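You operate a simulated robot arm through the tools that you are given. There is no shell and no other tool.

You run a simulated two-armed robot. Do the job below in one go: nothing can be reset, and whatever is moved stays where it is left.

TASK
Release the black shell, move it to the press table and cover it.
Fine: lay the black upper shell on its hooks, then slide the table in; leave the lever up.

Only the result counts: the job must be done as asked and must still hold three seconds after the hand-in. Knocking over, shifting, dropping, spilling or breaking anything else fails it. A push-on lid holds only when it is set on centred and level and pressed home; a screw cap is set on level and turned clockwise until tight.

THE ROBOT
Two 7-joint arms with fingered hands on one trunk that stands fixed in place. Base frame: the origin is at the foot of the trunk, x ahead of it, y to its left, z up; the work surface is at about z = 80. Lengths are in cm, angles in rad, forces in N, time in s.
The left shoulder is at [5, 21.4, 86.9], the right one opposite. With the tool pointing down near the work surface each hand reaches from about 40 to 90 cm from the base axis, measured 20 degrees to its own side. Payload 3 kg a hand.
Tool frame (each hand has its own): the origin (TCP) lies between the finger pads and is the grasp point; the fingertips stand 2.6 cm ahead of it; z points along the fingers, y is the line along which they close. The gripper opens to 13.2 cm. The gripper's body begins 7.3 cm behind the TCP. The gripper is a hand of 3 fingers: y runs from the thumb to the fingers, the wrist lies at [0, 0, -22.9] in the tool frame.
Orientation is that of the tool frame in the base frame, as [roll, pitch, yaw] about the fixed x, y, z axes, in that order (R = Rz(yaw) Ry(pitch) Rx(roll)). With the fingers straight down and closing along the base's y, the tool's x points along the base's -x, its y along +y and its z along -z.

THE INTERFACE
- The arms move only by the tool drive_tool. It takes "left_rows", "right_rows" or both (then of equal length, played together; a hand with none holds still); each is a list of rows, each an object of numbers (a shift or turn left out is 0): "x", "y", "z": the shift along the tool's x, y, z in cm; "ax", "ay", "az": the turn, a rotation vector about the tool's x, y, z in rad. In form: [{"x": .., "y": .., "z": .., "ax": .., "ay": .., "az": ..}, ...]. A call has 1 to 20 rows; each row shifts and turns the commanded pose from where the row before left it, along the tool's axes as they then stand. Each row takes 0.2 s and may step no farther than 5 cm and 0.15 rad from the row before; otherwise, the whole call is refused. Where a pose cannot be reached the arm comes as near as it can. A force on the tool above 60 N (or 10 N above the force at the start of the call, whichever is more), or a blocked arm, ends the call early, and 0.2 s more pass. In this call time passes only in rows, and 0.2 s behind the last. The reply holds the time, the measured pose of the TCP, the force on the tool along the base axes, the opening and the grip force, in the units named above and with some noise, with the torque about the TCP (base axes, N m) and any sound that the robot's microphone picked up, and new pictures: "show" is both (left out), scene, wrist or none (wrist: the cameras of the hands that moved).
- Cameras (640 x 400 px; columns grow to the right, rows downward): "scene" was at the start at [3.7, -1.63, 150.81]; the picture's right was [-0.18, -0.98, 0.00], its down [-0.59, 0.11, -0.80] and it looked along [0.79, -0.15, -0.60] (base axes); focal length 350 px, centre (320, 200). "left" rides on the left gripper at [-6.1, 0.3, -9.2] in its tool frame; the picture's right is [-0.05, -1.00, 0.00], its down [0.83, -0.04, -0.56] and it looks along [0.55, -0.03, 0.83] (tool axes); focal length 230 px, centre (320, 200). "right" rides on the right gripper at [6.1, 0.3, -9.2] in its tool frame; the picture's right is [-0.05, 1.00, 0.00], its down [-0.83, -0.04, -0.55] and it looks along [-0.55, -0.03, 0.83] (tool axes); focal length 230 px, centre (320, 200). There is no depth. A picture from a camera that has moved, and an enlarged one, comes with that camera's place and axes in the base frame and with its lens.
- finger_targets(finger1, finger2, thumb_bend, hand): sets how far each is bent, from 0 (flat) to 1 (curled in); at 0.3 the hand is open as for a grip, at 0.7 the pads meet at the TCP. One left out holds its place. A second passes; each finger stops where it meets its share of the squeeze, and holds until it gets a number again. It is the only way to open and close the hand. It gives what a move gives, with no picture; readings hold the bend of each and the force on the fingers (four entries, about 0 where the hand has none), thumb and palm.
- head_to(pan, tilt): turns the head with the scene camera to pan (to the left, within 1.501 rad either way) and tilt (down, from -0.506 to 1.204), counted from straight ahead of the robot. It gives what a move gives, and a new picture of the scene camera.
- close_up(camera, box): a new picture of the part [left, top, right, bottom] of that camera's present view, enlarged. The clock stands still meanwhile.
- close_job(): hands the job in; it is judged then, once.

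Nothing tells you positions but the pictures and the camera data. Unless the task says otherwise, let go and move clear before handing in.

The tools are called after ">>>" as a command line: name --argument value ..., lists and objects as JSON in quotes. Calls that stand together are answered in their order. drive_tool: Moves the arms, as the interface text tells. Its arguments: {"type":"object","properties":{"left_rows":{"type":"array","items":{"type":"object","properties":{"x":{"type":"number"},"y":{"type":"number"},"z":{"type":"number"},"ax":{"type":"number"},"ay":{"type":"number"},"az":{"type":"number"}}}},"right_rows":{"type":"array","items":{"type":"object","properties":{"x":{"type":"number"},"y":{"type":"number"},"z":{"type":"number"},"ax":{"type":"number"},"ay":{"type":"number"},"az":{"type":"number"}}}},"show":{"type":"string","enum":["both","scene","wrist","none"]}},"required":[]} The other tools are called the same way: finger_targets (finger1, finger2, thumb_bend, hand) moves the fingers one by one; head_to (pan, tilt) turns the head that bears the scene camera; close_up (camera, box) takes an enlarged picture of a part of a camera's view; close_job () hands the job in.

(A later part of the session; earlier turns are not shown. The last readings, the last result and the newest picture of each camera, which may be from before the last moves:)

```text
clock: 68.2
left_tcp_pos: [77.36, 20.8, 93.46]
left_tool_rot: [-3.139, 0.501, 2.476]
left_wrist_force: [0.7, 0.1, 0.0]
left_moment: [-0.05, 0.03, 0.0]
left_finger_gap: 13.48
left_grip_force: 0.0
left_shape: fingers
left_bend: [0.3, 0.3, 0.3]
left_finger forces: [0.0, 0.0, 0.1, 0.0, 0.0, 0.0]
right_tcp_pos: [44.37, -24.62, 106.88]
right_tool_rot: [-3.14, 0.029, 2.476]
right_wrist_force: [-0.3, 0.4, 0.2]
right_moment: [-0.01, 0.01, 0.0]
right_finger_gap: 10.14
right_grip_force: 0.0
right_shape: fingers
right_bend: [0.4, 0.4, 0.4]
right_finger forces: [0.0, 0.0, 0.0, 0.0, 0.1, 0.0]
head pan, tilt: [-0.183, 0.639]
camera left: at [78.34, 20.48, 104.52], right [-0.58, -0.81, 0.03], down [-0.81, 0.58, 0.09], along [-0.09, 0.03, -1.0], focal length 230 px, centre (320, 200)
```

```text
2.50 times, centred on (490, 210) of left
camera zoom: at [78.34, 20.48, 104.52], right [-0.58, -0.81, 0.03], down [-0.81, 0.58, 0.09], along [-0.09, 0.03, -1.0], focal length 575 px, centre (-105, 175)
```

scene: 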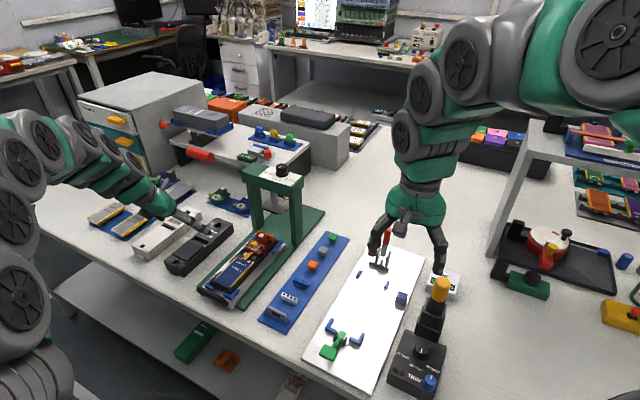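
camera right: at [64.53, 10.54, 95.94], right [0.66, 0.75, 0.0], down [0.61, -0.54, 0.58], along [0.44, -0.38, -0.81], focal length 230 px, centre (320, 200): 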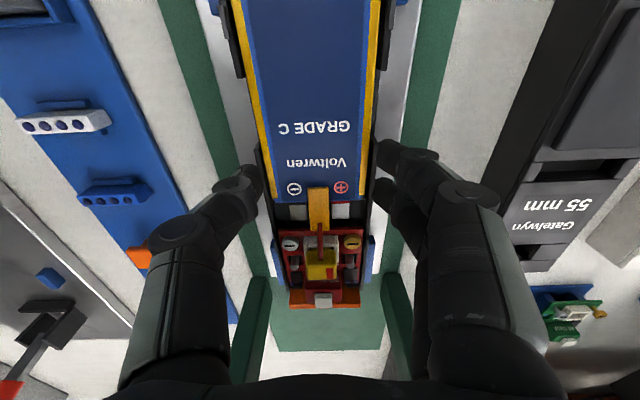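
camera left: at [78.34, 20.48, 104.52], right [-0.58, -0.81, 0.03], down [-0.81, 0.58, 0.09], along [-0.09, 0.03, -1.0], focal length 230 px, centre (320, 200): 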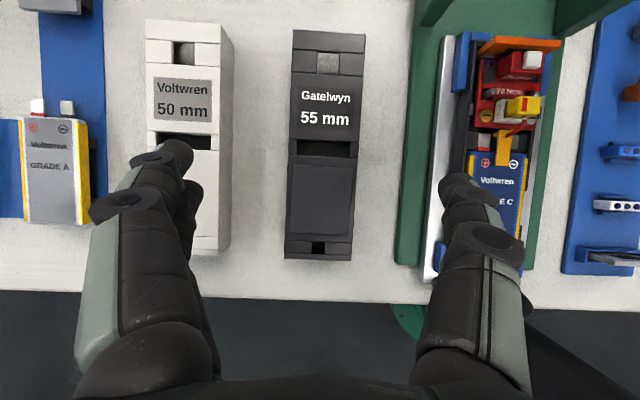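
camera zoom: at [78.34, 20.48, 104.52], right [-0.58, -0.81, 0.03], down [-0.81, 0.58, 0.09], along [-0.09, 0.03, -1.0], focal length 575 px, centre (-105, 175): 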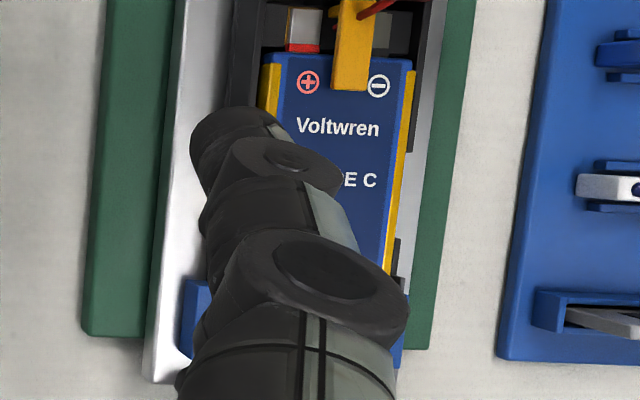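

The upper shell is well aligned: centre L = 51.7, W = 63.7 from this camera. I'll zoom in more on the lower shell's walls for its centre line.

>>> close_up --camera "left" --box '[470, 20, 570, 90]'

>>> close_up --camera "left" --box '[455, 80, 555, 150]'

>>> close_up --camera "left" --box '[430, 210, 570, 290]'

```text
5.71 times, centred on (520, 55) of left
camera zoom: at [78.34, 20.48, 104.52], right [-0.58, -0.81, 0.03], down [-0.81, 0.58, 0.09], along [-0.09, 0.03, -1.0], focal length 1315 px, centre (-823, 1029)
```

zoom: 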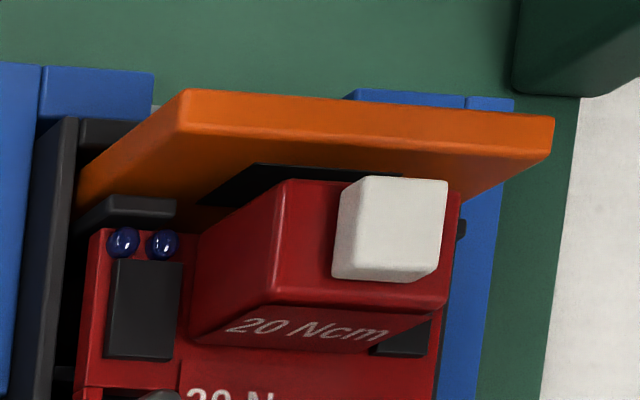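

```text
5.71 times, centred on (505, 115) of left
camera zoom: at [78.34, 20.48, 104.52], right [-0.58, -0.81, 0.03], down [-0.81, 0.58, 0.09], along [-0.09, 0.03, -1.0], focal length 1315 px, centre (-737, 686)
```

zoom: 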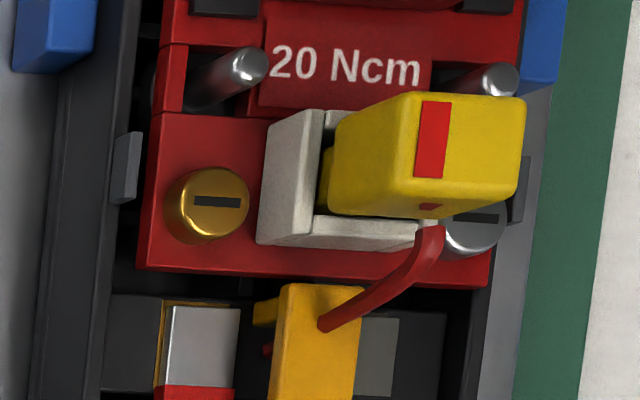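

```text
4.57 times, centred on (500, 250) of left
camera zoom: at [78.34, 20.48, 104.52], right [-0.58, -0.81, 0.03], down [-0.81, 0.58, 0.09], along [-0.09, 0.03, -1.0], focal length 1052 px, centre (-503, -29)
```

zoom: 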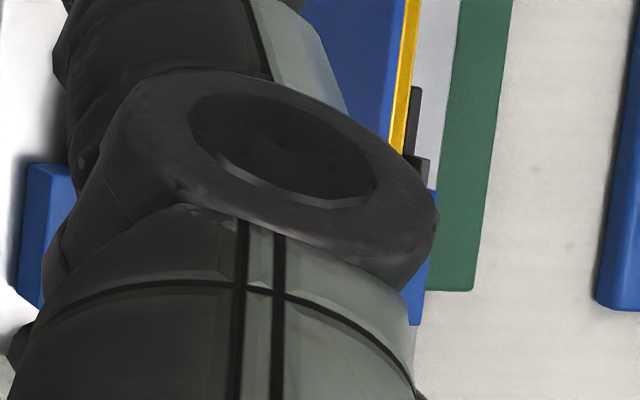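

The left hand is well placed. I'll pre-close the fingers to about 8.4 cm so they fit between the two loose shells, centre over the upper shell and come down.

>>> finger_targets --hand "left" --finger1 0.44 --finger2 0.44 --thumb_bend 0.44

>>> drive_tool --left_rows '[{"x": -3.25, "y": -0.43, "z": 1.77}, {"x": 0.96, "z": 1.754}, {"x": 0.96, "z": 1.754}]' --show "both"

>>> close_up --camera "left" --box '[200, 60, 440, 260]'

>>> close_up --camera "scene" --box '[130, 190, 270, 300]'

```text
clock: 69.2
left_tcp_pos: [77.25, 20.97, 93.41]
left_tool_rot: [-3.139, 0.499, 2.477]
left_wrist_force: [0.2, 0.1, 0.2]
left_moment: [0.01, 0.01, 0.03]
left_finger_gap: 8.87
left_grip_force: 0.1
left_shape: fingers
left_bend: [0.44, 0.44, 0.44]
left_finger forces: [0.1, 0.0, 0.1, 0.0, 0.0, 0.0]
right_tcp_pos: [44.1, -24.6, 106.97]
right_tool_rot: [-3.141, 0.03, 2.475]
right_wrist_force: [0.3, -0.7, 1.4]
right_moment: [0.0, 0.01, -0.01]
right_finger_gap: 10.12
right_grip_force: 0.0
right_shape: fingers
right_bend: [0.4, 0.4, 0.4]
right_finger forces: [0.0, 0.1, 0.1, 0.0, 0.0, 0.0]
head pan, tilt: [-0.183, 0.639]
```

```text
clock: 70.0
left_tcp_pos: [80.01, 18.24, 89.52]
left_tool_rot: [-3.142, 0.498, 2.477]
left_wrist_force: [0.0, -0.2, -0.5]
left_moment: [0.0, -0.01, -0.02]
left_finger_gap: 8.86
left_grip_force: 0.0
left_shape: fingers
left_bend: [0.44, 0.44, 0.44]
left_finger forces: [0.1, 0.1, 0.0, 0.0, 0.0, 0.1]
right_tcp_pos: [44.17, -24.69, 106.92]
right_tool_rot: [-3.14, 0.029, 2.477]
right_wrist_force: [-0.7, -0.5, 0.7]
right_moment: [0.0, -0.05, 0.0]
right_finger_gap: 10.1
right_grip_force: 0.1
right_shape: fingers
right_bend: [0.4, 0.4, 0.4]
right_finger forces: [0.1, 0.1, 0.0, 0.0, 0.0, 0.0]
head pan, tilt: [-0.183, 0.639]
camera left: at [80.99, 17.88, 100.61], right [-0.58, -0.81, 0.02], down [-0.81, 0.58, 0.09], along [-0.09, 0.03, -1.0], focal length 230 px, centre (320, 200)
```

scene: 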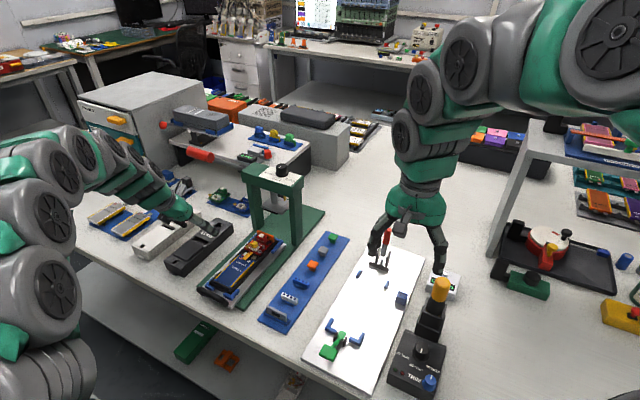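
left: 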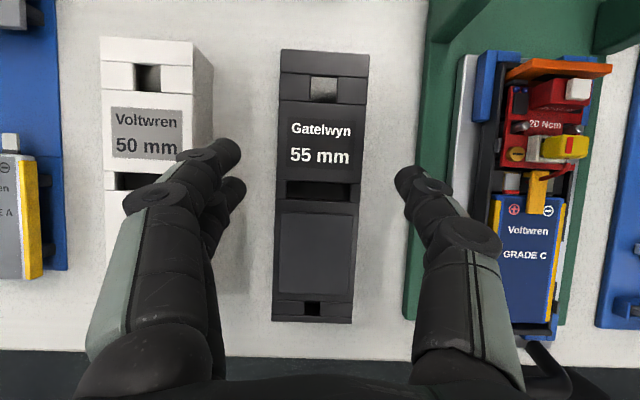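

```text
2.00 times, centred on (320, 160) of left
camera zoom: at [80.99, 17.88, 100.61], right [-0.58, -0.81, 0.02], down [-0.81, 0.58, 0.09], along [-0.09, 0.03, -1.0], focal length 460 px, centre (320, 280)
```

zoom: 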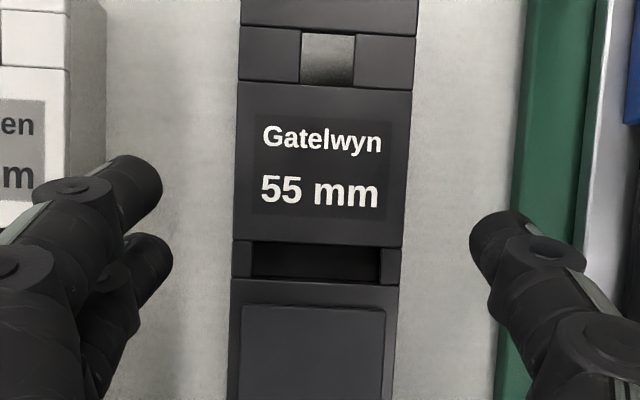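

```text
3.64 times, centred on (200, 245) of scene
camera zoom: at [3.7, -1.63, 150.81], right [-0.18, -0.98, 0.0], down [-0.59, 0.11, -0.8], along [0.79, -0.15, -0.6], focal length 1272 px, centre (756, 36)
```

zoom: 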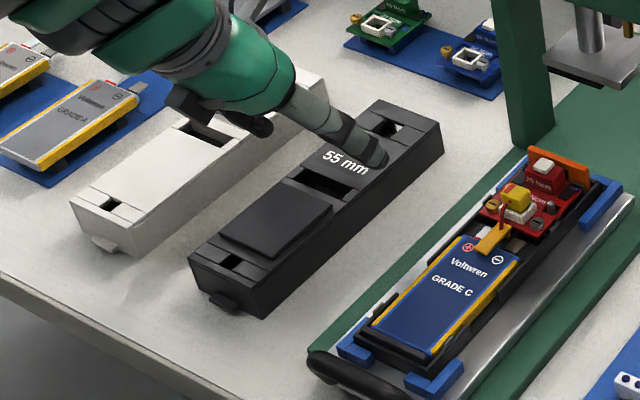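

The fingers straddle the shell evenly. I'll lower to grasp height, shifted 1 cm back so the finger pads land at the shell's middle, and close.

>>> drive_tool --left_rows '[{"x": 1.61, "z": 1.91}, {"x": 1.61, "z": 1.91}]' --show "none"

>>> finger_targets --hand "left" --finger1 0.52 --finger2 0.52 --thumb_bend 0.52

>>> close_up --camera "left" --box '[200, 60, 440, 260]'

>>> close_up --camera "scene" --box '[150, 200, 250, 280]'

```text
clock: 70.6
left_tcp_pos: [79.17, 18.83, 84.56]
left_tool_rot: [-3.141, 0.498, 2.479]
left_wrist_force: [-0.5, -0.1, -0.6]
left_moment: [0.0, 0.05, 0.01]
left_finger_gap: 8.86
left_grip_force: 0.1
left_shape: fingers
left_bend: [0.44, 0.44, 0.44]
left_finger forces: [0.0, 0.0, 0.0, 0.1, 0.0, 0.1]
right_tcp_pos: [44.24, -24.49, 106.98]
right_tool_rot: [-3.141, 0.028, 2.474]
right_wrist_force: [-1.1, 0.0, -0.2]
right_moment: [-0.02, 0.01, -0.01]
right_finger_gap: 10.11
right_grip_force: 0.0
right_shape: fingers
right_bend: [0.4, 0.4, 0.4]
right_finger forces: [0.0, 0.0, 0.0, 0.1, 0.1, 0.1]
head pan, tilt: [-0.183, 0.639]
```

```text
clock: 71.6
left_tcp_pos: [79.28, 18.88, 84.56]
left_tool_rot: [-3.138, 0.498, 2.478]
left_wrist_force: [-0.3, 1.1, -0.7]
left_moment: [0.02, 0.01, -0.02]
left_finger_gap: 6.49
left_grip_force: 1.4
left_shape: fingers
left_bend: [0.51, 0.51, 0.51]
left_finger forces: [0.7, 0.6, 0.1, 0.1, 1.3, 0.0]
right_tcp_pos: [44.16, -24.58, 107.01]
right_tool_rot: [3.141, 0.03, 2.475]
right_wrist_force: [1.0, 0.1, -0.8]
right_moment: [-0.02, 0.0, 0.02]
right_finger_gap: 10.13
right_grip_force: 0.0
right_shape: fingers
right_bend: [0.4, 0.4, 0.4]
right_finger forces: [0.0, 0.1, 0.0, 0.0, 0.0, 0.0]
head pan, tilt: [-0.183, 0.639]
```

```text
2.00 times, centred on (320, 160) of left
camera zoom: at [80.23, 18.56, 95.66], right [-0.58, -0.81, 0.03], down [-0.81, 0.58, 0.09], along [-0.09, 0.03, -1.0], focal length 460 px, centre (320, 280)
```

zoom: 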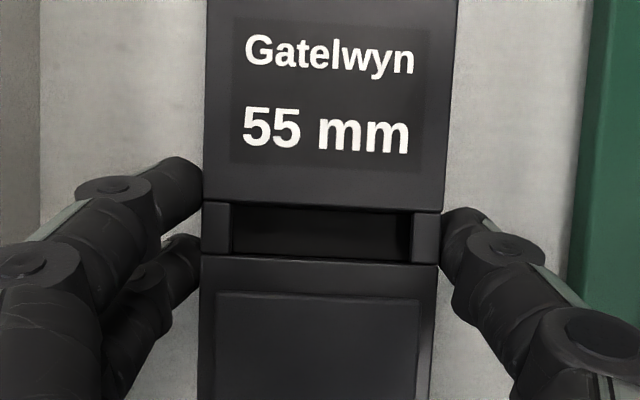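

```text
5.00 times, centred on (200, 240) of scene
camera zoom: at [3.7, -1.63, 150.81], right [-0.18, -0.98, 0.0], down [-0.59, 0.11, -0.8], along [0.79, -0.15, -0.6], focal length 1748 px, centre (920, 0)
```

zoom: 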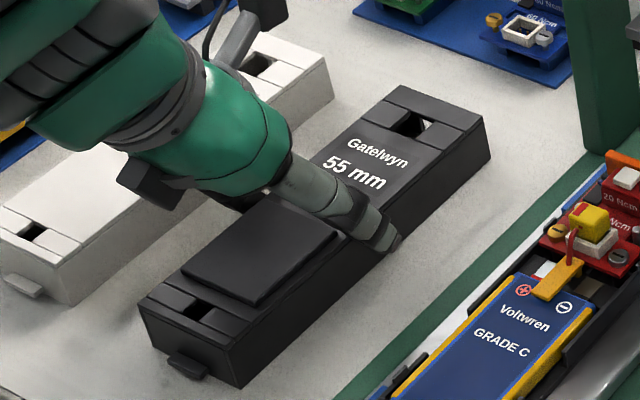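

The shell is held evenly at 6.49 cm. I'll firm the grip and lift slightly to see whether it stays level.

>>> finger_targets --hand "left" --finger1 0.6 --finger2 0.6 --thumb_bend 0.6

>>> drive_tool --left_rows '[{"x": -0.479, "z": -0.878}, {"x": -0.719, "z": -1.316}, {"x": -0.719, "z": -1.316}]' --show "both"

>>> close_up --camera "scene" --box '[150, 190, 260, 280]'

>>> close_up --camera "left" --box '[200, 0, 440, 300]'

```text
clock: 72.6
left_tcp_pos: [79.29, 18.88, 84.64]
left_tool_rot: [-3.14, 0.499, 2.477]
left_wrist_force: [0.9, 0.4, 0.5]
left_moment: [-0.02, 0.0, 0.02]
left_finger_gap: 6.15
left_grip_force: 10.6
left_shape: fingers
left_bend: [0.53, 0.52, 0.55]
left_finger forces: [5.4, 5.4, 0.0, 0.0, 10.8, 0.1]
right_tcp_pos: [44.23, -24.55, 106.78]
right_tool_rot: [-3.14, 0.029, 2.474]
right_wrist_force: [-0.3, -0.5, -0.1]
right_moment: [-0.01, -0.01, 0.0]
right_finger_gap: 10.11
right_grip_force: 0.0
right_shape: fingers
right_bend: [0.4, 0.4, 0.4]
right_finger forces: [0.0, 0.0, 0.0, 0.1, 0.1, 0.0]
head pan, tilt: [-0.183, 0.639]
```

```text
clock: 73.4
left_tcp_pos: [79.24, 18.84, 88.69]
left_tool_rot: [-3.14, 0.499, 2.478]
left_wrist_force: [-0.9, 0.7, -1.0]
left_moment: [0.0, 0.0, 0.06]
left_finger_gap: 6.21
left_grip_force: 11.5
left_shape: fingers
left_bend: [0.53, 0.52, 0.55]
left_finger forces: [5.5, 5.4, 0.0, 0.1, 10.9, 0.0]
right_tcp_pos: [44.27, -24.63, 106.87]
right_tool_rot: [-3.141, 0.029, 2.476]
right_wrist_force: [-0.8, 0.1, -0.1]
right_moment: [0.0, -0.02, 0.02]
right_finger_gap: 10.09
right_grip_force: 0.0
right_shape: fingers
right_bend: [0.4, 0.4, 0.4]
right_finger forces: [0.0, 0.0, 0.0, 0.0, 0.0, 0.0]
head pan, tilt: [-0.183, 0.639]
camera left: at [80.25, 18.59, 99.79], right [-0.58, -0.81, 0.03], down [-0.81, 0.58, 0.09], along [-0.09, 0.03, -1.0], focal length 230 px, centre (320, 200)
```

scene: 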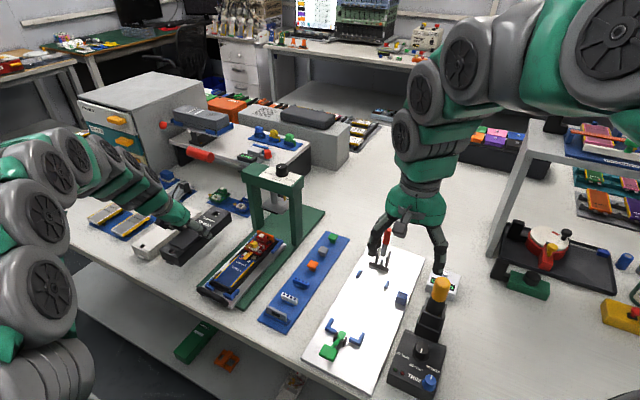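
left: 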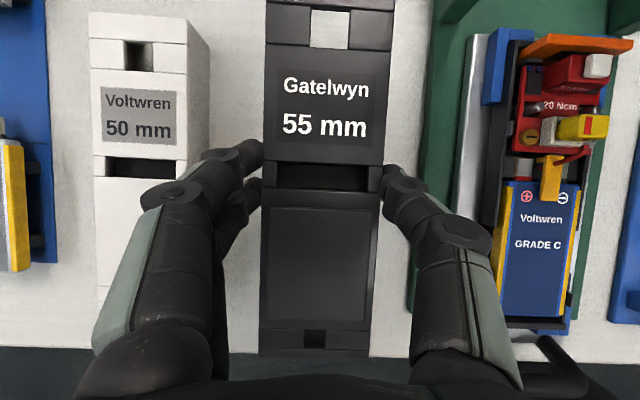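

```text
4.44 times, centred on (205, 235) of scene
camera zoom: at [3.7, -1.63, 150.81], right [-0.18, -0.98, 0.0], down [-0.59, 0.11, -0.8], along [0.79, -0.15, -0.6], focal length 1554 px, centre (831, 44)
```

zoom: 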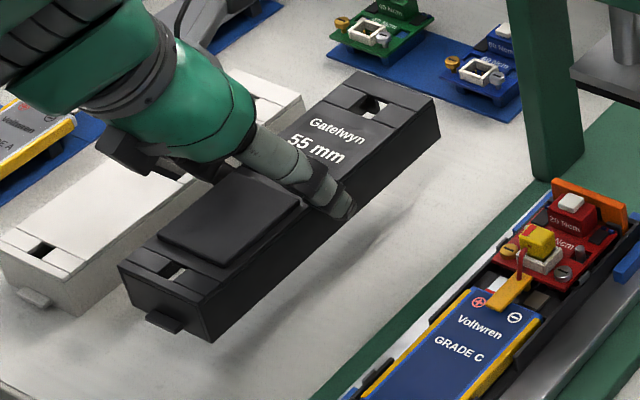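

```text
1.33 times, centred on (320, 150) of left
camera zoom: at [80.25, 18.59, 99.79], right [-0.58, -0.81, 0.03], down [-0.81, 0.58, 0.09], along [-0.09, 0.03, -1.0], focal length 307 px, centre (320, 267)
```

zoom: 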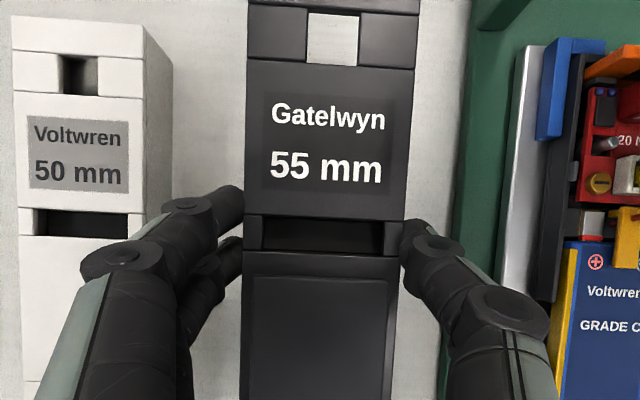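

The upper shell is up and level. Now I'll raise it, pass under the lever handle a bit closer to me, and bring it above the lower shell (15.5 cm to the right, 0.4 cm back in net).

>>> drive_tool --left_rows '[{"x": 0.675, "z": -2.93}, {"x": 0.675, "z": -2.93}, {"y": -3.1}, {"y": -3.1}, {"y": -3.1}, {"y": -3.1}, {"y": -3.1}]' --show "both"

>>> close_up --camera "scene" --box '[150, 130, 310, 300]'

```text
clock: 75.0
left_tcp_pos: [66.35, 9.16, 93.37]
left_tool_rot: [-3.141, 0.5, 2.477]
left_wrist_force: [-0.4, 0.0, 0.3]
left_moment: [0.02, 0.0, 0.06]
left_finger_gap: 6.19
left_grip_force: 10.7
left_shape: fingers
left_bend: [0.53, 0.53, 0.55]
left_finger forces: [5.4, 5.4, 0.1, 0.0, 10.8, 0.0]
right_tcp_pos: [44.31, -24.7, 106.92]
right_tool_rot: [-3.141, 0.029, 2.475]
right_wrist_force: [-0.3, 0.1, 0.1]
right_moment: [0.03, 0.02, 0.0]
right_finger_gap: 10.11
right_grip_force: 0.1
right_shape: fingers
right_bend: [0.4, 0.4, 0.4]
right_finger forces: [0.1, 0.0, 0.0, 0.0, 0.0, 0.0]
head pan, tilt: [-0.183, 0.639]
camera left: at [67.45, 8.79, 104.36], right [-0.58, -0.81, 0.03], down [-0.81, 0.58, 0.09], along [-0.09, 0.03, -1.0], focal length 230 px, centre (320, 200)
```

scene: 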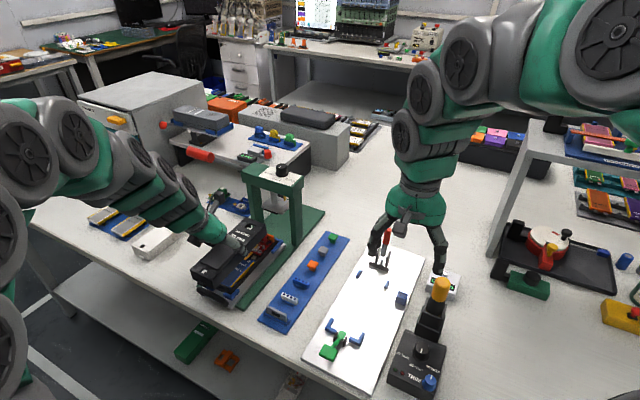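
left: 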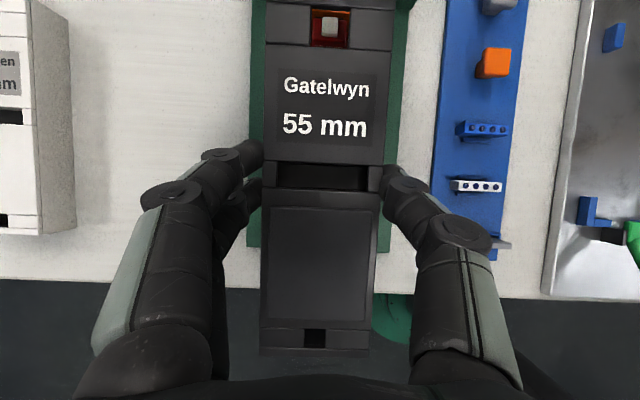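

```text
2.35 times, centred on (230, 215) of scene
camera zoom: at [3.7, -1.64, 150.81], right [-0.18, -0.98, 0.0], down [-0.59, 0.11, -0.8], along [0.79, -0.15, -0.6], focal length 823 px, centre (532, 165)
```

zoom: 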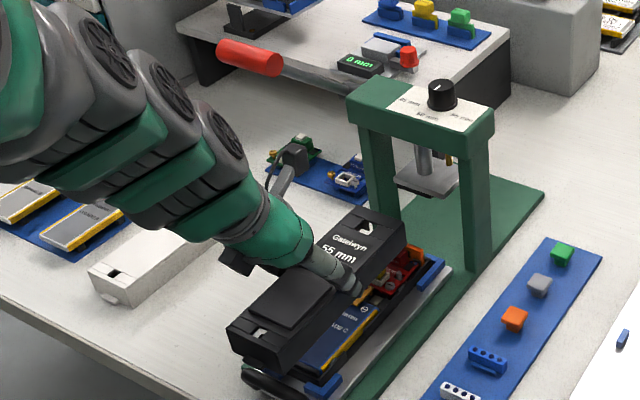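

Through the upper shell's far window I can see the white button nearly centred, and the green base shows evenly on both sides, so the sideways position is right. I'll move it forward 3.6 cm.

>>> drive_tool --left_rows '[{"x": -1.59, "z": 0.868}, {"x": -1.59, "z": 0.868}]' --show "wrist"

>>> close_up --camera "left" --box '[220, 0, 420, 130]'

>>> close_up --camera "scene" --box '[195, 220, 305, 310]'

>>> close_up --camera "left" --box '[220, 250, 420, 380]'

```text
clock: 75.6
left_tcp_pos: [69.29, 6.81, 93.22]
left_tool_rot: [-3.139, 0.497, 2.477]
left_wrist_force: [0.1, -0.1, -1.1]
left_moment: [0.02, -0.01, -0.01]
left_finger_gap: 6.18
left_grip_force: 11.0
left_shape: fingers
left_bend: [0.53, 0.53, 0.55]
left_finger forces: [5.4, 5.5, 0.0, 0.1, 10.9, 0.1]
right_tcp_pos: [44.29, -24.61, 106.97]
right_tool_rot: [-3.141, 0.028, 2.476]
right_wrist_force: [-0.5, -0.6, 0.0]
right_moment: [0.02, 0.02, 0.03]
right_finger_gap: 10.12
right_grip_force: 0.1
right_shape: fingers
right_bend: [0.4, 0.4, 0.4]
right_finger forces: [0.1, 0.0, 0.0, 0.1, 0.0, 0.0]
head pan, tilt: [-0.183, 0.639]
camera left: at [70.31, 6.47, 104.28], right [-0.58, -0.81, 0.03], down [-0.81, 0.58, 0.09], along [-0.09, 0.03, -1.0], focal length 230 px, centre (320, 200)
```

left: 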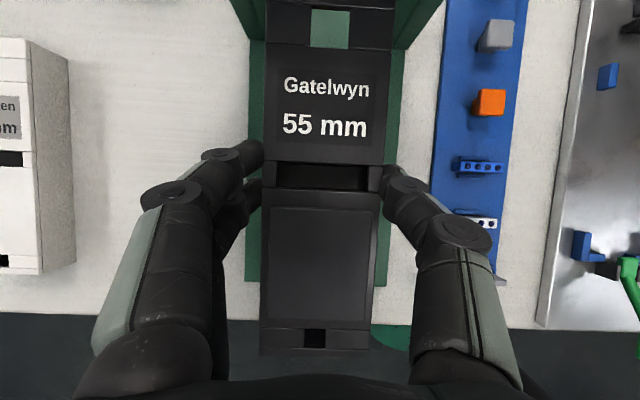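

```text
3.08 times, centred on (320, 65) of left
camera zoom: at [70.31, 6.47, 104.28], right [-0.58, -0.81, 0.03], down [-0.81, 0.58, 0.09], along [-0.09, 0.03, -1.0], focal length 708 px, centre (320, 615)
```

zoom: 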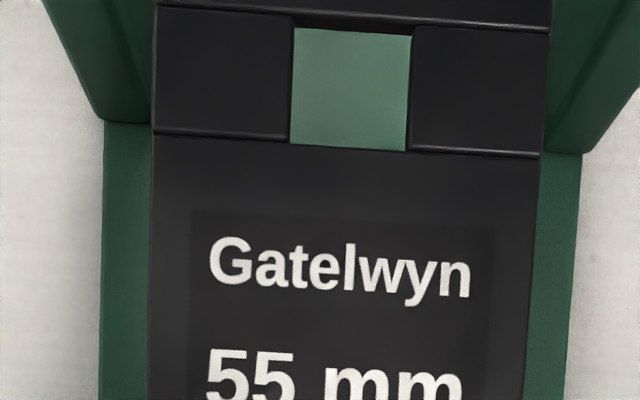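

```text
4.44 times, centred on (250, 265) of scene
camera zoom: at [3.7, -1.64, 150.81], right [-0.18, -0.98, 0.0], down [-0.59, 0.11, -0.8], along [0.79, -0.15, -0.6], focal length 1554 px, centre (631, -89)
```

zoom: 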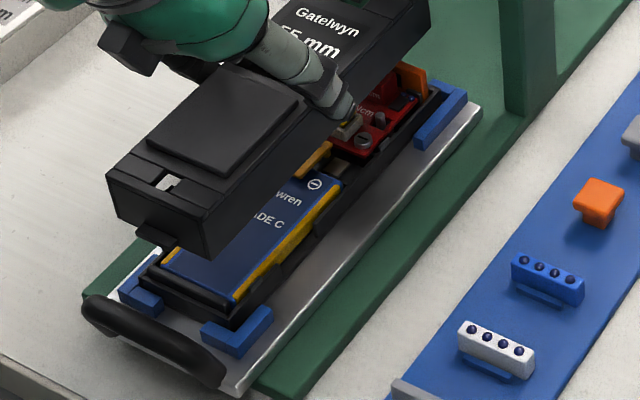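

```text
3.08 times, centred on (320, 315) of left
camera zoom: at [70.31, 6.47, 104.28], right [-0.58, -0.81, 0.03], down [-0.81, 0.58, 0.09], along [-0.09, 0.03, -1.0], focal length 708 px, centre (320, -154)
```

zoom: 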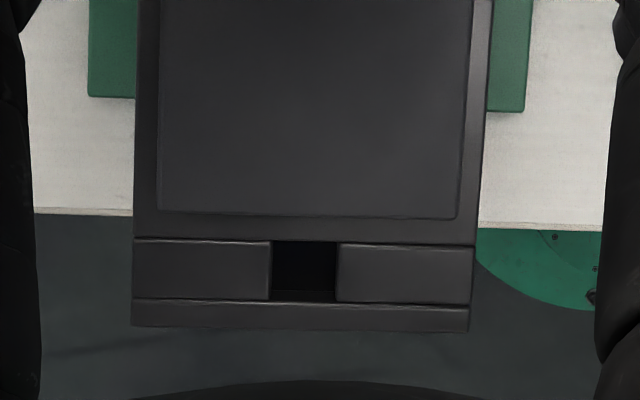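

Alignment agrees in both cameras to a couple of millimetres. I'll lower 2.5 cm and check the button against the window and the front edges.

>>> drive_tool --left_rows '[{"x": 0.6, "z": 1.097}, {"x": 0.6, "z": 1.097}]' --show "wrist"

>>> close_up --camera "scene" --box '[200, 240, 270, 300]'

>>> close_up --camera "scene" --box '[240, 205, 300, 260]'

>>> close_up --camera "left" --box '[220, 0, 420, 130]'

```text
clock: 76.2
left_tcp_pos: [69.4, 6.84, 90.62]
left_tool_rot: [-3.14, 0.499, 2.479]
left_wrist_force: [0.2, -0.5, -0.3]
left_moment: [-0.02, -0.01, -0.01]
left_finger_gap: 6.2
left_grip_force: 10.8
left_shape: fingers
left_bend: [0.53, 0.53, 0.55]
left_finger forces: [5.3, 5.4, 0.0, 0.1, 10.9, 0.1]
right_tcp_pos: [44.21, -24.56, 106.9]
right_tool_rot: [-3.14, 0.03, 2.476]
right_wrist_force: [0.1, 1.5, 0.7]
right_moment: [0.02, 0.03, -0.01]
right_finger_gap: 10.12
right_grip_force: 0.1
right_shape: fingers
right_bend: [0.4, 0.4, 0.4]
right_finger forces: [0.0, 0.0, 0.0, 0.0, 0.0, 0.0]
head pan, tilt: [-0.183, 0.639]
camera left: at [70.42, 6.56, 101.77], right [-0.58, -0.81, 0.03], down [-0.81, 0.58, 0.09], along [-0.09, 0.03, -1.0], focal length 230 px, centre (320, 200)
```

left: 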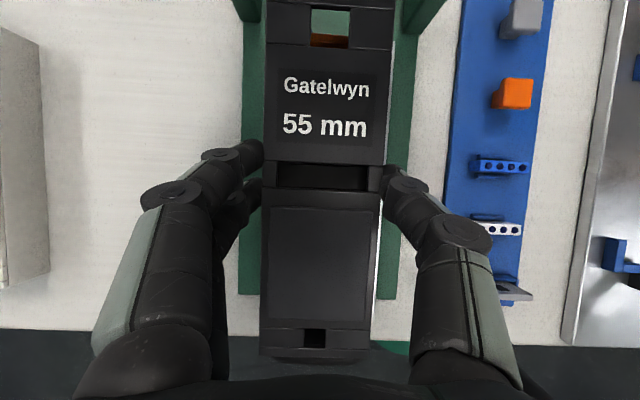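

```text
6.67 times, centred on (235, 270) of scene
camera zoom: at [3.7, -1.63, 150.81], right [-0.18, -0.98, 0.0], down [-0.59, 0.11, -0.8], along [0.79, -0.15, -0.6], focal length 2331 px, centre (887, -267)
```

zoom: 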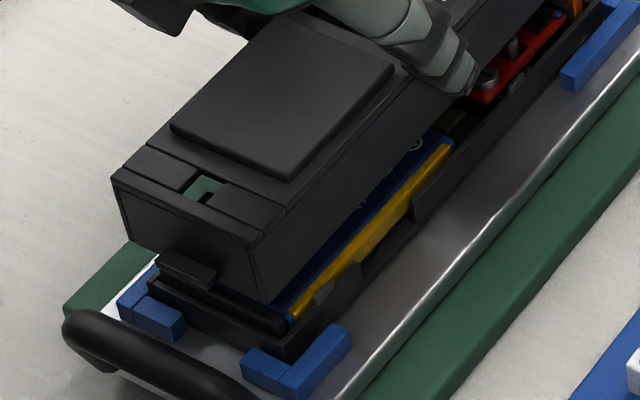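

```text
7.27 times, centred on (270, 232) of scene
camera zoom: at [3.7, -1.63, 150.81], right [-0.18, -0.98, 0.0], down [-0.59, 0.11, -0.8], along [0.79, -0.15, -0.6], focal length 2543 px, centre (684, -36)
```

zoom: 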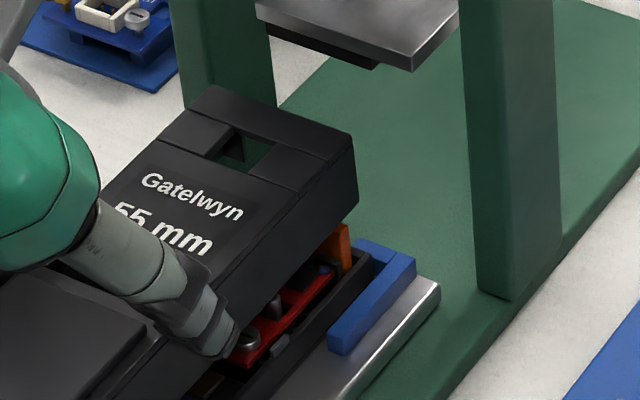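

```text
3.08 times, centred on (320, 65) of left
camera zoom: at [70.42, 6.56, 101.77], right [-0.58, -0.81, 0.03], down [-0.81, 0.58, 0.09], along [-0.09, 0.03, -1.0], focal length 708 px, centre (320, 615)
```

zoom: 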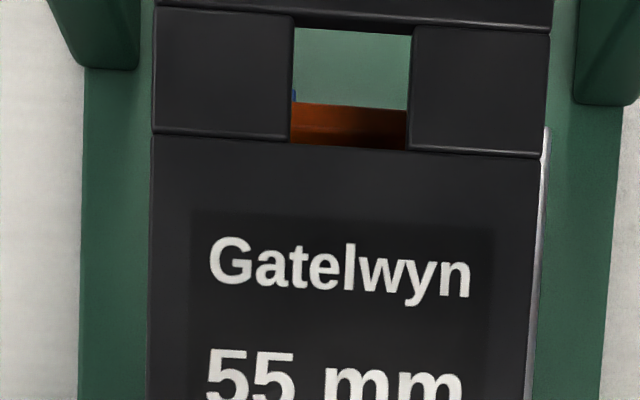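

The heights make the comparison ambiguous by a few millimetres, so I'll come down another centimetre to shrink the parallax and compare the edges directly.

>>> drive_tool --left_rows '[{"x": 0.24, "z": 0.439}, {"x": 0.24, "z": 0.439}]' --show "none"

>>> close_up --camera "scene" --box '[203, 252, 253, 292]'

>>> close_up --camera "scene" --box '[250, 215, 295, 250]'

>>> close_up --camera "left" --box '[240, 0, 400, 130]'

>>> close_up --camera "left" --box '[230, 230, 410, 380]'

```text
clock: 76.8
left_tcp_pos: [69.31, 6.92, 89.7]
left_tool_rot: [-3.14, 0.498, 2.477]
left_wrist_force: [1.2, -0.5, -0.6]
left_moment: [-0.02, 0.0, 0.0]
left_finger_gap: 6.17
left_grip_force: 11.1
left_shape: fingers
left_bend: [0.53, 0.52, 0.55]
left_finger forces: [5.6, 5.3, 0.0, 0.1, 11.1, 0.0]
right_tcp_pos: [44.11, -24.63, 106.89]
right_tool_rot: [3.14, 0.029, 2.474]
right_wrist_force: [-0.3, 0.9, -0.3]
right_moment: [0.02, 0.0, 0.02]
right_finger_gap: 10.12
right_grip_force: 0.0
right_shape: fingers
right_bend: [0.4, 0.4, 0.4]
right_finger forces: [0.0, 0.0, 0.1, 0.1, 0.1, 0.0]
head pan, tilt: [-0.183, 0.639]
```

```text
10.00 times, centred on (228, 272) of scene
camera zoom: at [3.7, -1.63, 150.81], right [-0.18, -0.98, 0.0], down [-0.59, 0.11, -0.8], along [0.79, -0.15, -0.6], focal length 3497 px, centre (1240, -520)
```

zoom: 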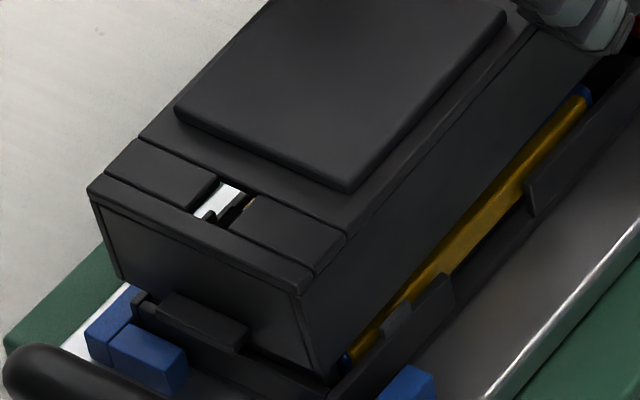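

```text
11.43 times, centred on (272, 232) of scene
camera zoom: at [3.7, -1.63, 150.81], right [-0.18, -0.98, 0.0], down [-0.59, 0.11, -0.8], along [0.79, -0.15, -0.6], focal length 3997 px, centre (863, -171)
```

zoom: 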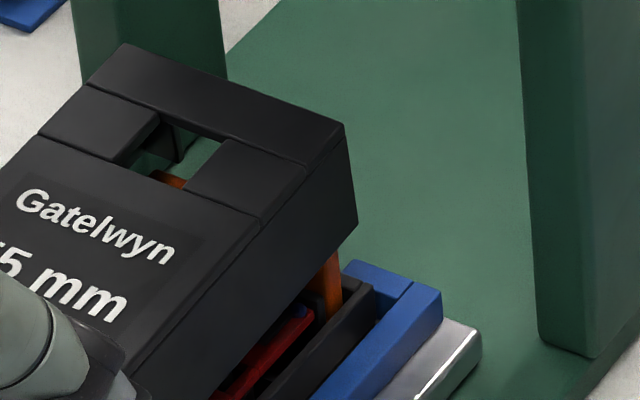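

```text
3.08 times, centred on (320, 65) of left
camera zoom: at [70.35, 6.54, 100.74], right [-0.58, -0.81, 0.03], down [-0.81, 0.58, 0.09], along [-0.09, 0.03, -1.0], focal length 708 px, centre (320, 615)
```

zoom: 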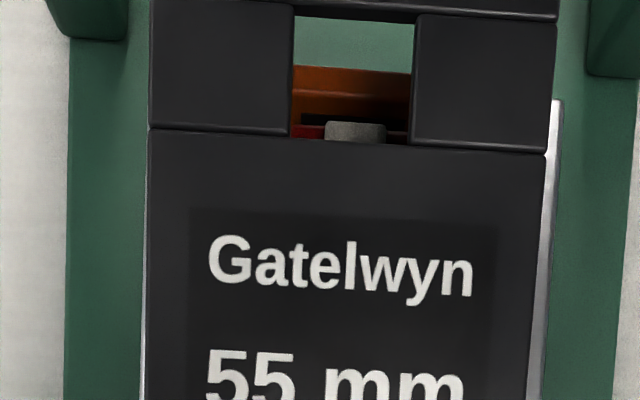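

```text
2.67 times, centred on (320, 305) of left
camera zoom: at [70.35, 6.54, 100.74], right [-0.58, -0.81, 0.03], down [-0.81, 0.58, 0.09], along [-0.09, 0.03, -1.0], focal length 614 px, centre (320, -80)
```

zoom: 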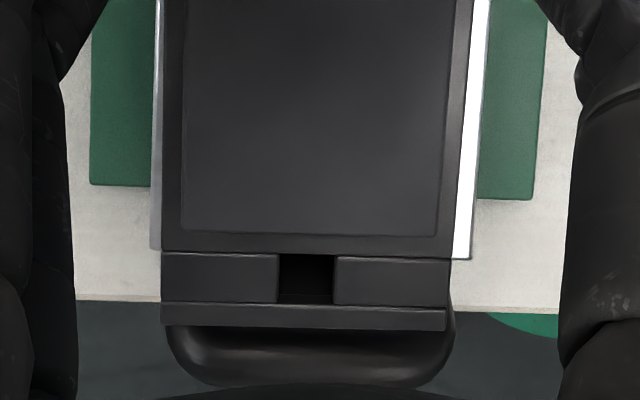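

Seen against the table edges and the lower shell's corners, the upper shell is centred within about 2 mm both ways. I'll lower in small steps until it touches the hooks.

>>> drive_tool --left_rows '[{"x": 0.12, "z": 0.219}, {"x": 0.12, "z": 0.219}]' --show "none"

>>> close_up --camera "scene" --box '[203, 252, 253, 292]'

>>> close_up --camera "scene" --box '[250, 215, 295, 250]'

>>> close_up --camera "left" --box '[240, 0, 400, 130]'

```text
clock: 77.4
left_tcp_pos: [69.52, 6.91, 89.26]
left_tool_rot: [-3.141, 0.502, 2.477]
left_wrist_force: [0.3, 0.6, 8.5]
left_moment: [-0.31, 0.03, -0.03]
left_finger_gap: 6.15
left_grip_force: 11.9
left_shape: fingers
left_bend: [0.53, 0.53, 0.56]
left_finger forces: [6.7, 5.6, 0.0, 0.0, 11.7, 0.0]
right_tcp_pos: [44.28, -24.48, 107.0]
right_tool_rot: [3.14, 0.028, 2.476]
right_wrist_force: [-0.2, -0.6, -0.4]
right_moment: [0.0, -0.03, -0.02]
right_finger_gap: 10.11
right_grip_force: 0.1
right_shape: fingers
right_bend: [0.4, 0.4, 0.4]
right_finger forces: [0.0, 0.0, 0.0, 0.0, 0.1, 0.1]
head pan, tilt: [-0.183, 0.639]
```

```text
10.00 times, centred on (228, 272) of scene
camera zoom: at [3.69, -1.63, 150.81], right [-0.18, -0.98, 0.0], down [-0.59, 0.11, -0.8], along [0.79, -0.15, -0.6], focal length 3497 px, centre (1240, -520)
```

zoom: 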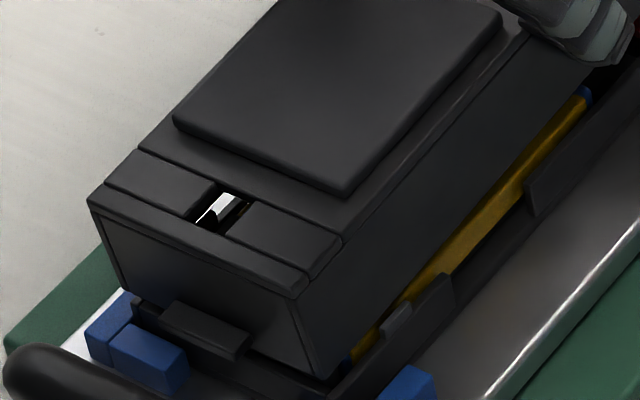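

```text
11.43 times, centred on (272, 232) of scene
camera zoom: at [3.69, -1.63, 150.81], right [-0.18, -0.98, 0.0], down [-0.59, 0.11, -0.8], along [0.79, -0.15, -0.6], focal length 3997 px, centre (863, -171)
```

zoom: 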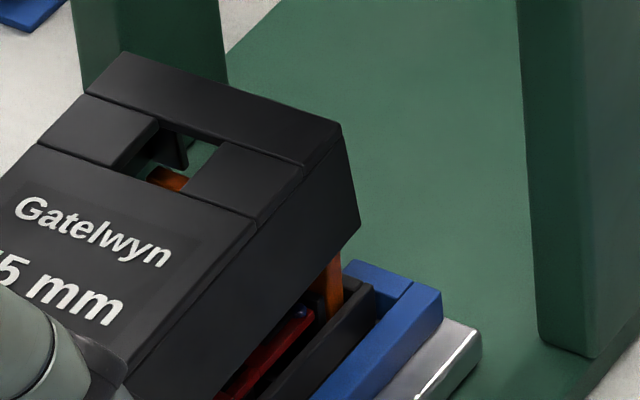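

```text
3.08 times, centred on (320, 65) of left
camera zoom: at [70.37, 6.58, 100.32], right [-0.58, -0.81, 0.03], down [-0.81, 0.58, 0.09], along [-0.09, 0.03, -1.0], focal length 708 px, centre (320, 615)
```

zoom: 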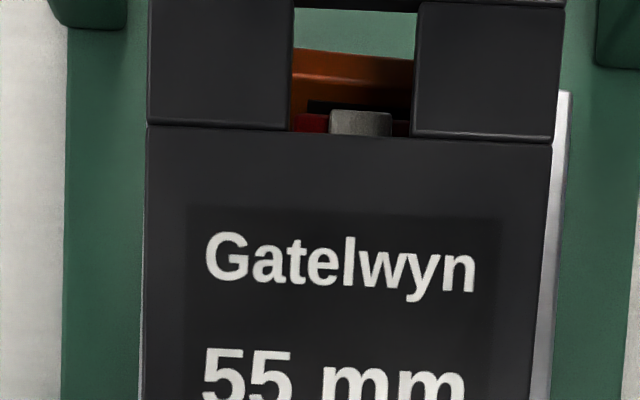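

It has just touched on the right-hand side (8.5 N), and the gap to the lower shell is about 0.8 cm in front but 1.6 cm at the back, so it pitched nose-down in the grip. I'll raise it slightly and tilt the hand to level it.

>>> drive_tool --left_rows '[{"x": -0.24, "z": -0.44}, {"ay": 0.045}]' --show "none"

>>> close_up --camera "scene" --box '[203, 252, 253, 292]'

>>> close_up --camera "scene" --box '[250, 215, 295, 250]'

>>> close_up --camera "left" --box '[230, 0, 410, 380]'

```text
clock: 78.0
left_tcp_pos: [69.28, 6.94, 89.68]
left_tool_rot: [-3.139, 0.452, 2.477]
left_wrist_force: [0.0, 0.0, 0.0]
left_moment: [0.0, -0.01, -0.01]
left_finger_gap: 6.19
left_grip_force: 11.7
left_shape: fingers
left_bend: [0.53, 0.53, 0.55]
left_finger forces: [6.0, 5.4, 0.1, 0.0, 11.4, 0.0]
right_tcp_pos: [44.16, -24.58, 106.88]
right_tool_rot: [3.141, 0.03, 2.475]
right_wrist_force: [-0.8, 0.9, 0.3]
right_moment: [0.01, 0.01, -0.01]
right_finger_gap: 10.12
right_grip_force: 0.1
right_shape: fingers
right_bend: [0.4, 0.4, 0.4]
right_finger forces: [0.0, 0.0, 0.1, 0.1, 0.0, 0.0]
head pan, tilt: [-0.183, 0.639]
```

```text
10.00 times, centred on (228, 272) of scene
camera zoom: at [3.7, -1.64, 150.81], right [-0.18, -0.98, 0.0], down [-0.59, 0.11, -0.8], along [0.79, -0.15, -0.6], focal length 3497 px, centre (1240, -520)
```

zoom: 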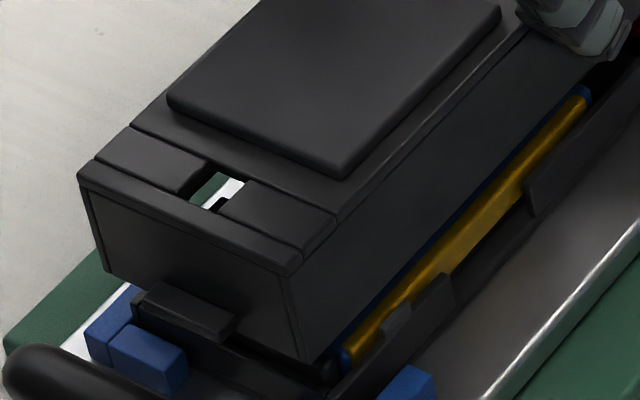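

```text
11.43 times, centred on (272, 232) of scene
camera zoom: at [3.7, -1.64, 150.81], right [-0.18, -0.98, 0.0], down [-0.59, 0.11, -0.8], along [0.79, -0.15, -0.6], focal length 3997 px, centre (863, -171)
```

zoom: 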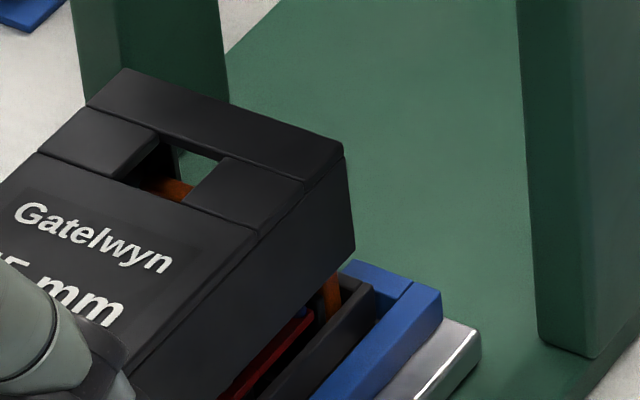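

```text
1.05 times, centred on (320, 190) of left (not enlarged: the box is as wide or as high as the picture)
camera zoom: at [70.71, 6.28, 100.66], right [-0.58, -0.81, 0.03], down [-0.81, 0.58, 0.14], along [-0.13, 0.06, -0.99], focal length 242 px, centre (320, 210)
```

zoom: 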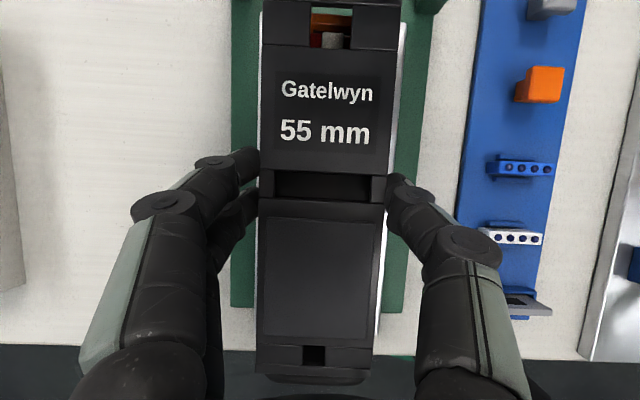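

It's level now; solving both corners together, the upper shell sits about 0.35 cm too far left and 0.2 cm too near. I'll correct that and lower again gently.

>>> drive_tool --left_rows '[{"x": -0.18, "y": -0.35, "z": 0.087}, {"x": 0.087, "z": 0.18}, {"x": 0.087, "z": 0.18}]' --show "none"

>>> close_up --camera "scene" --box '[203, 252, 253, 292]'

>>> close_up --camera "scene" --box '[250, 215, 295, 250]'

```text
clock: 78.8
left_tcp_pos: [69.4, 6.61, 89.29]
left_tool_rot: [-3.139, 0.454, 2.477]
left_wrist_force: [0.0, 0.3, -1.0]
left_moment: [-0.04, 0.03, 0.0]
left_finger_gap: 6.17
left_grip_force: 12.4
left_shape: fingers
left_bend: [0.53, 0.53, 0.55]
left_finger forces: [6.0, 5.5, 0.0, 0.0, 11.4, 0.1]
right_tcp_pos: [44.18, -24.47, 106.91]
right_tool_rot: [-3.141, 0.028, 2.474]
right_wrist_force: [0.4, -0.4, -0.3]
right_moment: [0.04, -0.02, 0.0]
right_finger_gap: 10.12
right_grip_force: 0.0
right_shape: fingers
right_bend: [0.4, 0.4, 0.4]
right_finger forces: [0.0, 0.1, 0.0, 0.0, 0.0, 0.1]
head pan, tilt: [-0.183, 0.639]
```

```text
10.00 times, centred on (228, 272) of scene
camera zoom: at [3.7, -1.63, 150.81], right [-0.18, -0.98, 0.0], down [-0.59, 0.11, -0.8], along [0.79, -0.15, -0.6], focal length 3497 px, centre (1240, -520)
```

zoom: 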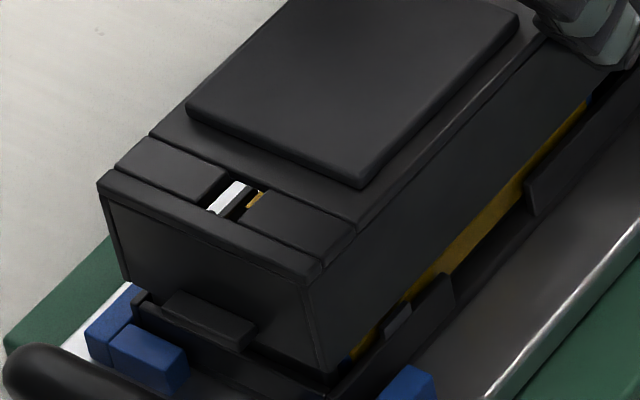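

```text
11.43 times, centred on (272, 232) of scene
camera zoom: at [3.7, -1.63, 150.81], right [-0.18, -0.98, 0.0], down [-0.59, 0.11, -0.8], along [0.79, -0.15, -0.6], focal length 3997 px, centre (863, -171)
```

zoom: 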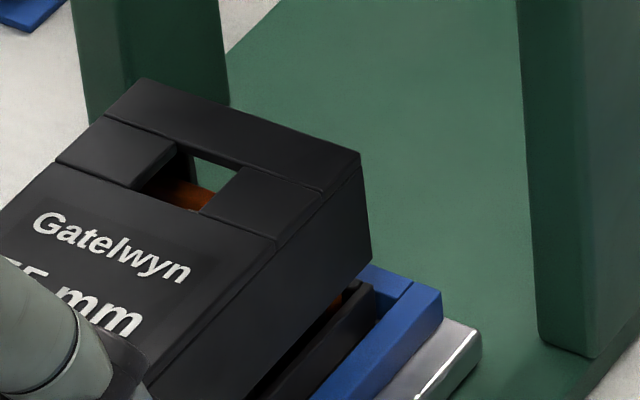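

Both corners now match to within a millimetre. I'll keep lowering in 2 mm steps until it rests on the hooks.

>>> drive_tool --left_rows '[{"x": 0.087, "z": 0.18}, {"x": 0.087, "z": 0.18}]' --show "none"

>>> close_up --camera "scene" --box '[203, 252, 253, 292]'

>>> close_up --camera "scene" --box '[250, 215, 295, 250]'

```text
clock: 79.4
left_tcp_pos: [69.26, 6.48, 88.9]
left_tool_rot: [-3.141, 0.456, 2.477]
left_wrist_force: [0.0, -0.6, 1.9]
left_moment: [0.03, -0.1, -0.03]
left_finger_gap: 6.19
left_grip_force: 11.3
left_shape: fingers
left_bend: [0.53, 0.53, 0.55]
left_finger forces: [5.9, 5.6, 0.0, 0.0, 11.5, 0.0]
right_tcp_pos: [44.23, -24.49, 106.95]
right_tool_rot: [-3.141, 0.031, 2.475]
right_wrist_force: [-0.8, 0.8, 0.2]
right_moment: [0.02, -0.02, 0.02]
right_finger_gap: 10.1
right_grip_force: 0.2
right_shape: fingers
right_bend: [0.4, 0.4, 0.4]
right_finger forces: [0.0, 0.1, 0.0, 0.0, 0.0, 0.0]
head pan, tilt: [-0.183, 0.639]
```

```text
10.00 times, centred on (228, 272) of scene
camera zoom: at [3.7, -1.63, 150.81], right [-0.18, -0.98, 0.0], down [-0.59, 0.11, -0.8], along [0.79, -0.15, -0.6], focal length 3497 px, centre (1240, -520)
```

zoom: 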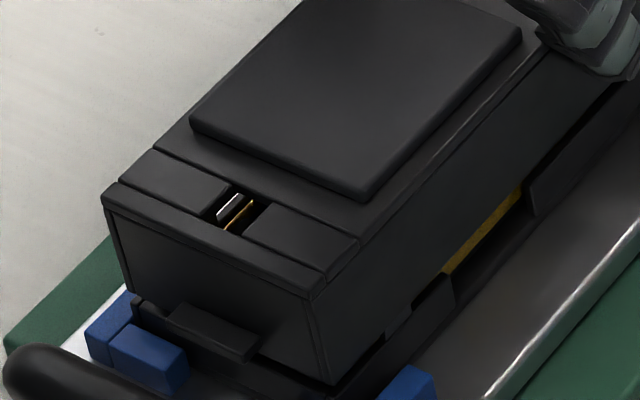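

```text
11.43 times, centred on (272, 232) of scene
camera zoom: at [3.7, -1.63, 150.81], right [-0.18, -0.98, 0.0], down [-0.59, 0.11, -0.8], along [0.79, -0.15, -0.6], focal length 3997 px, centre (863, -171)
```

zoom: 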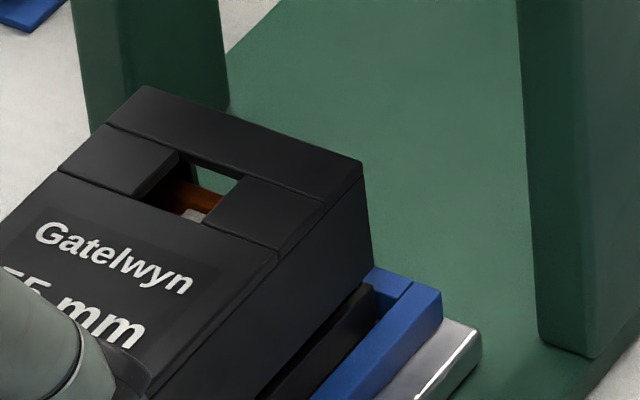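

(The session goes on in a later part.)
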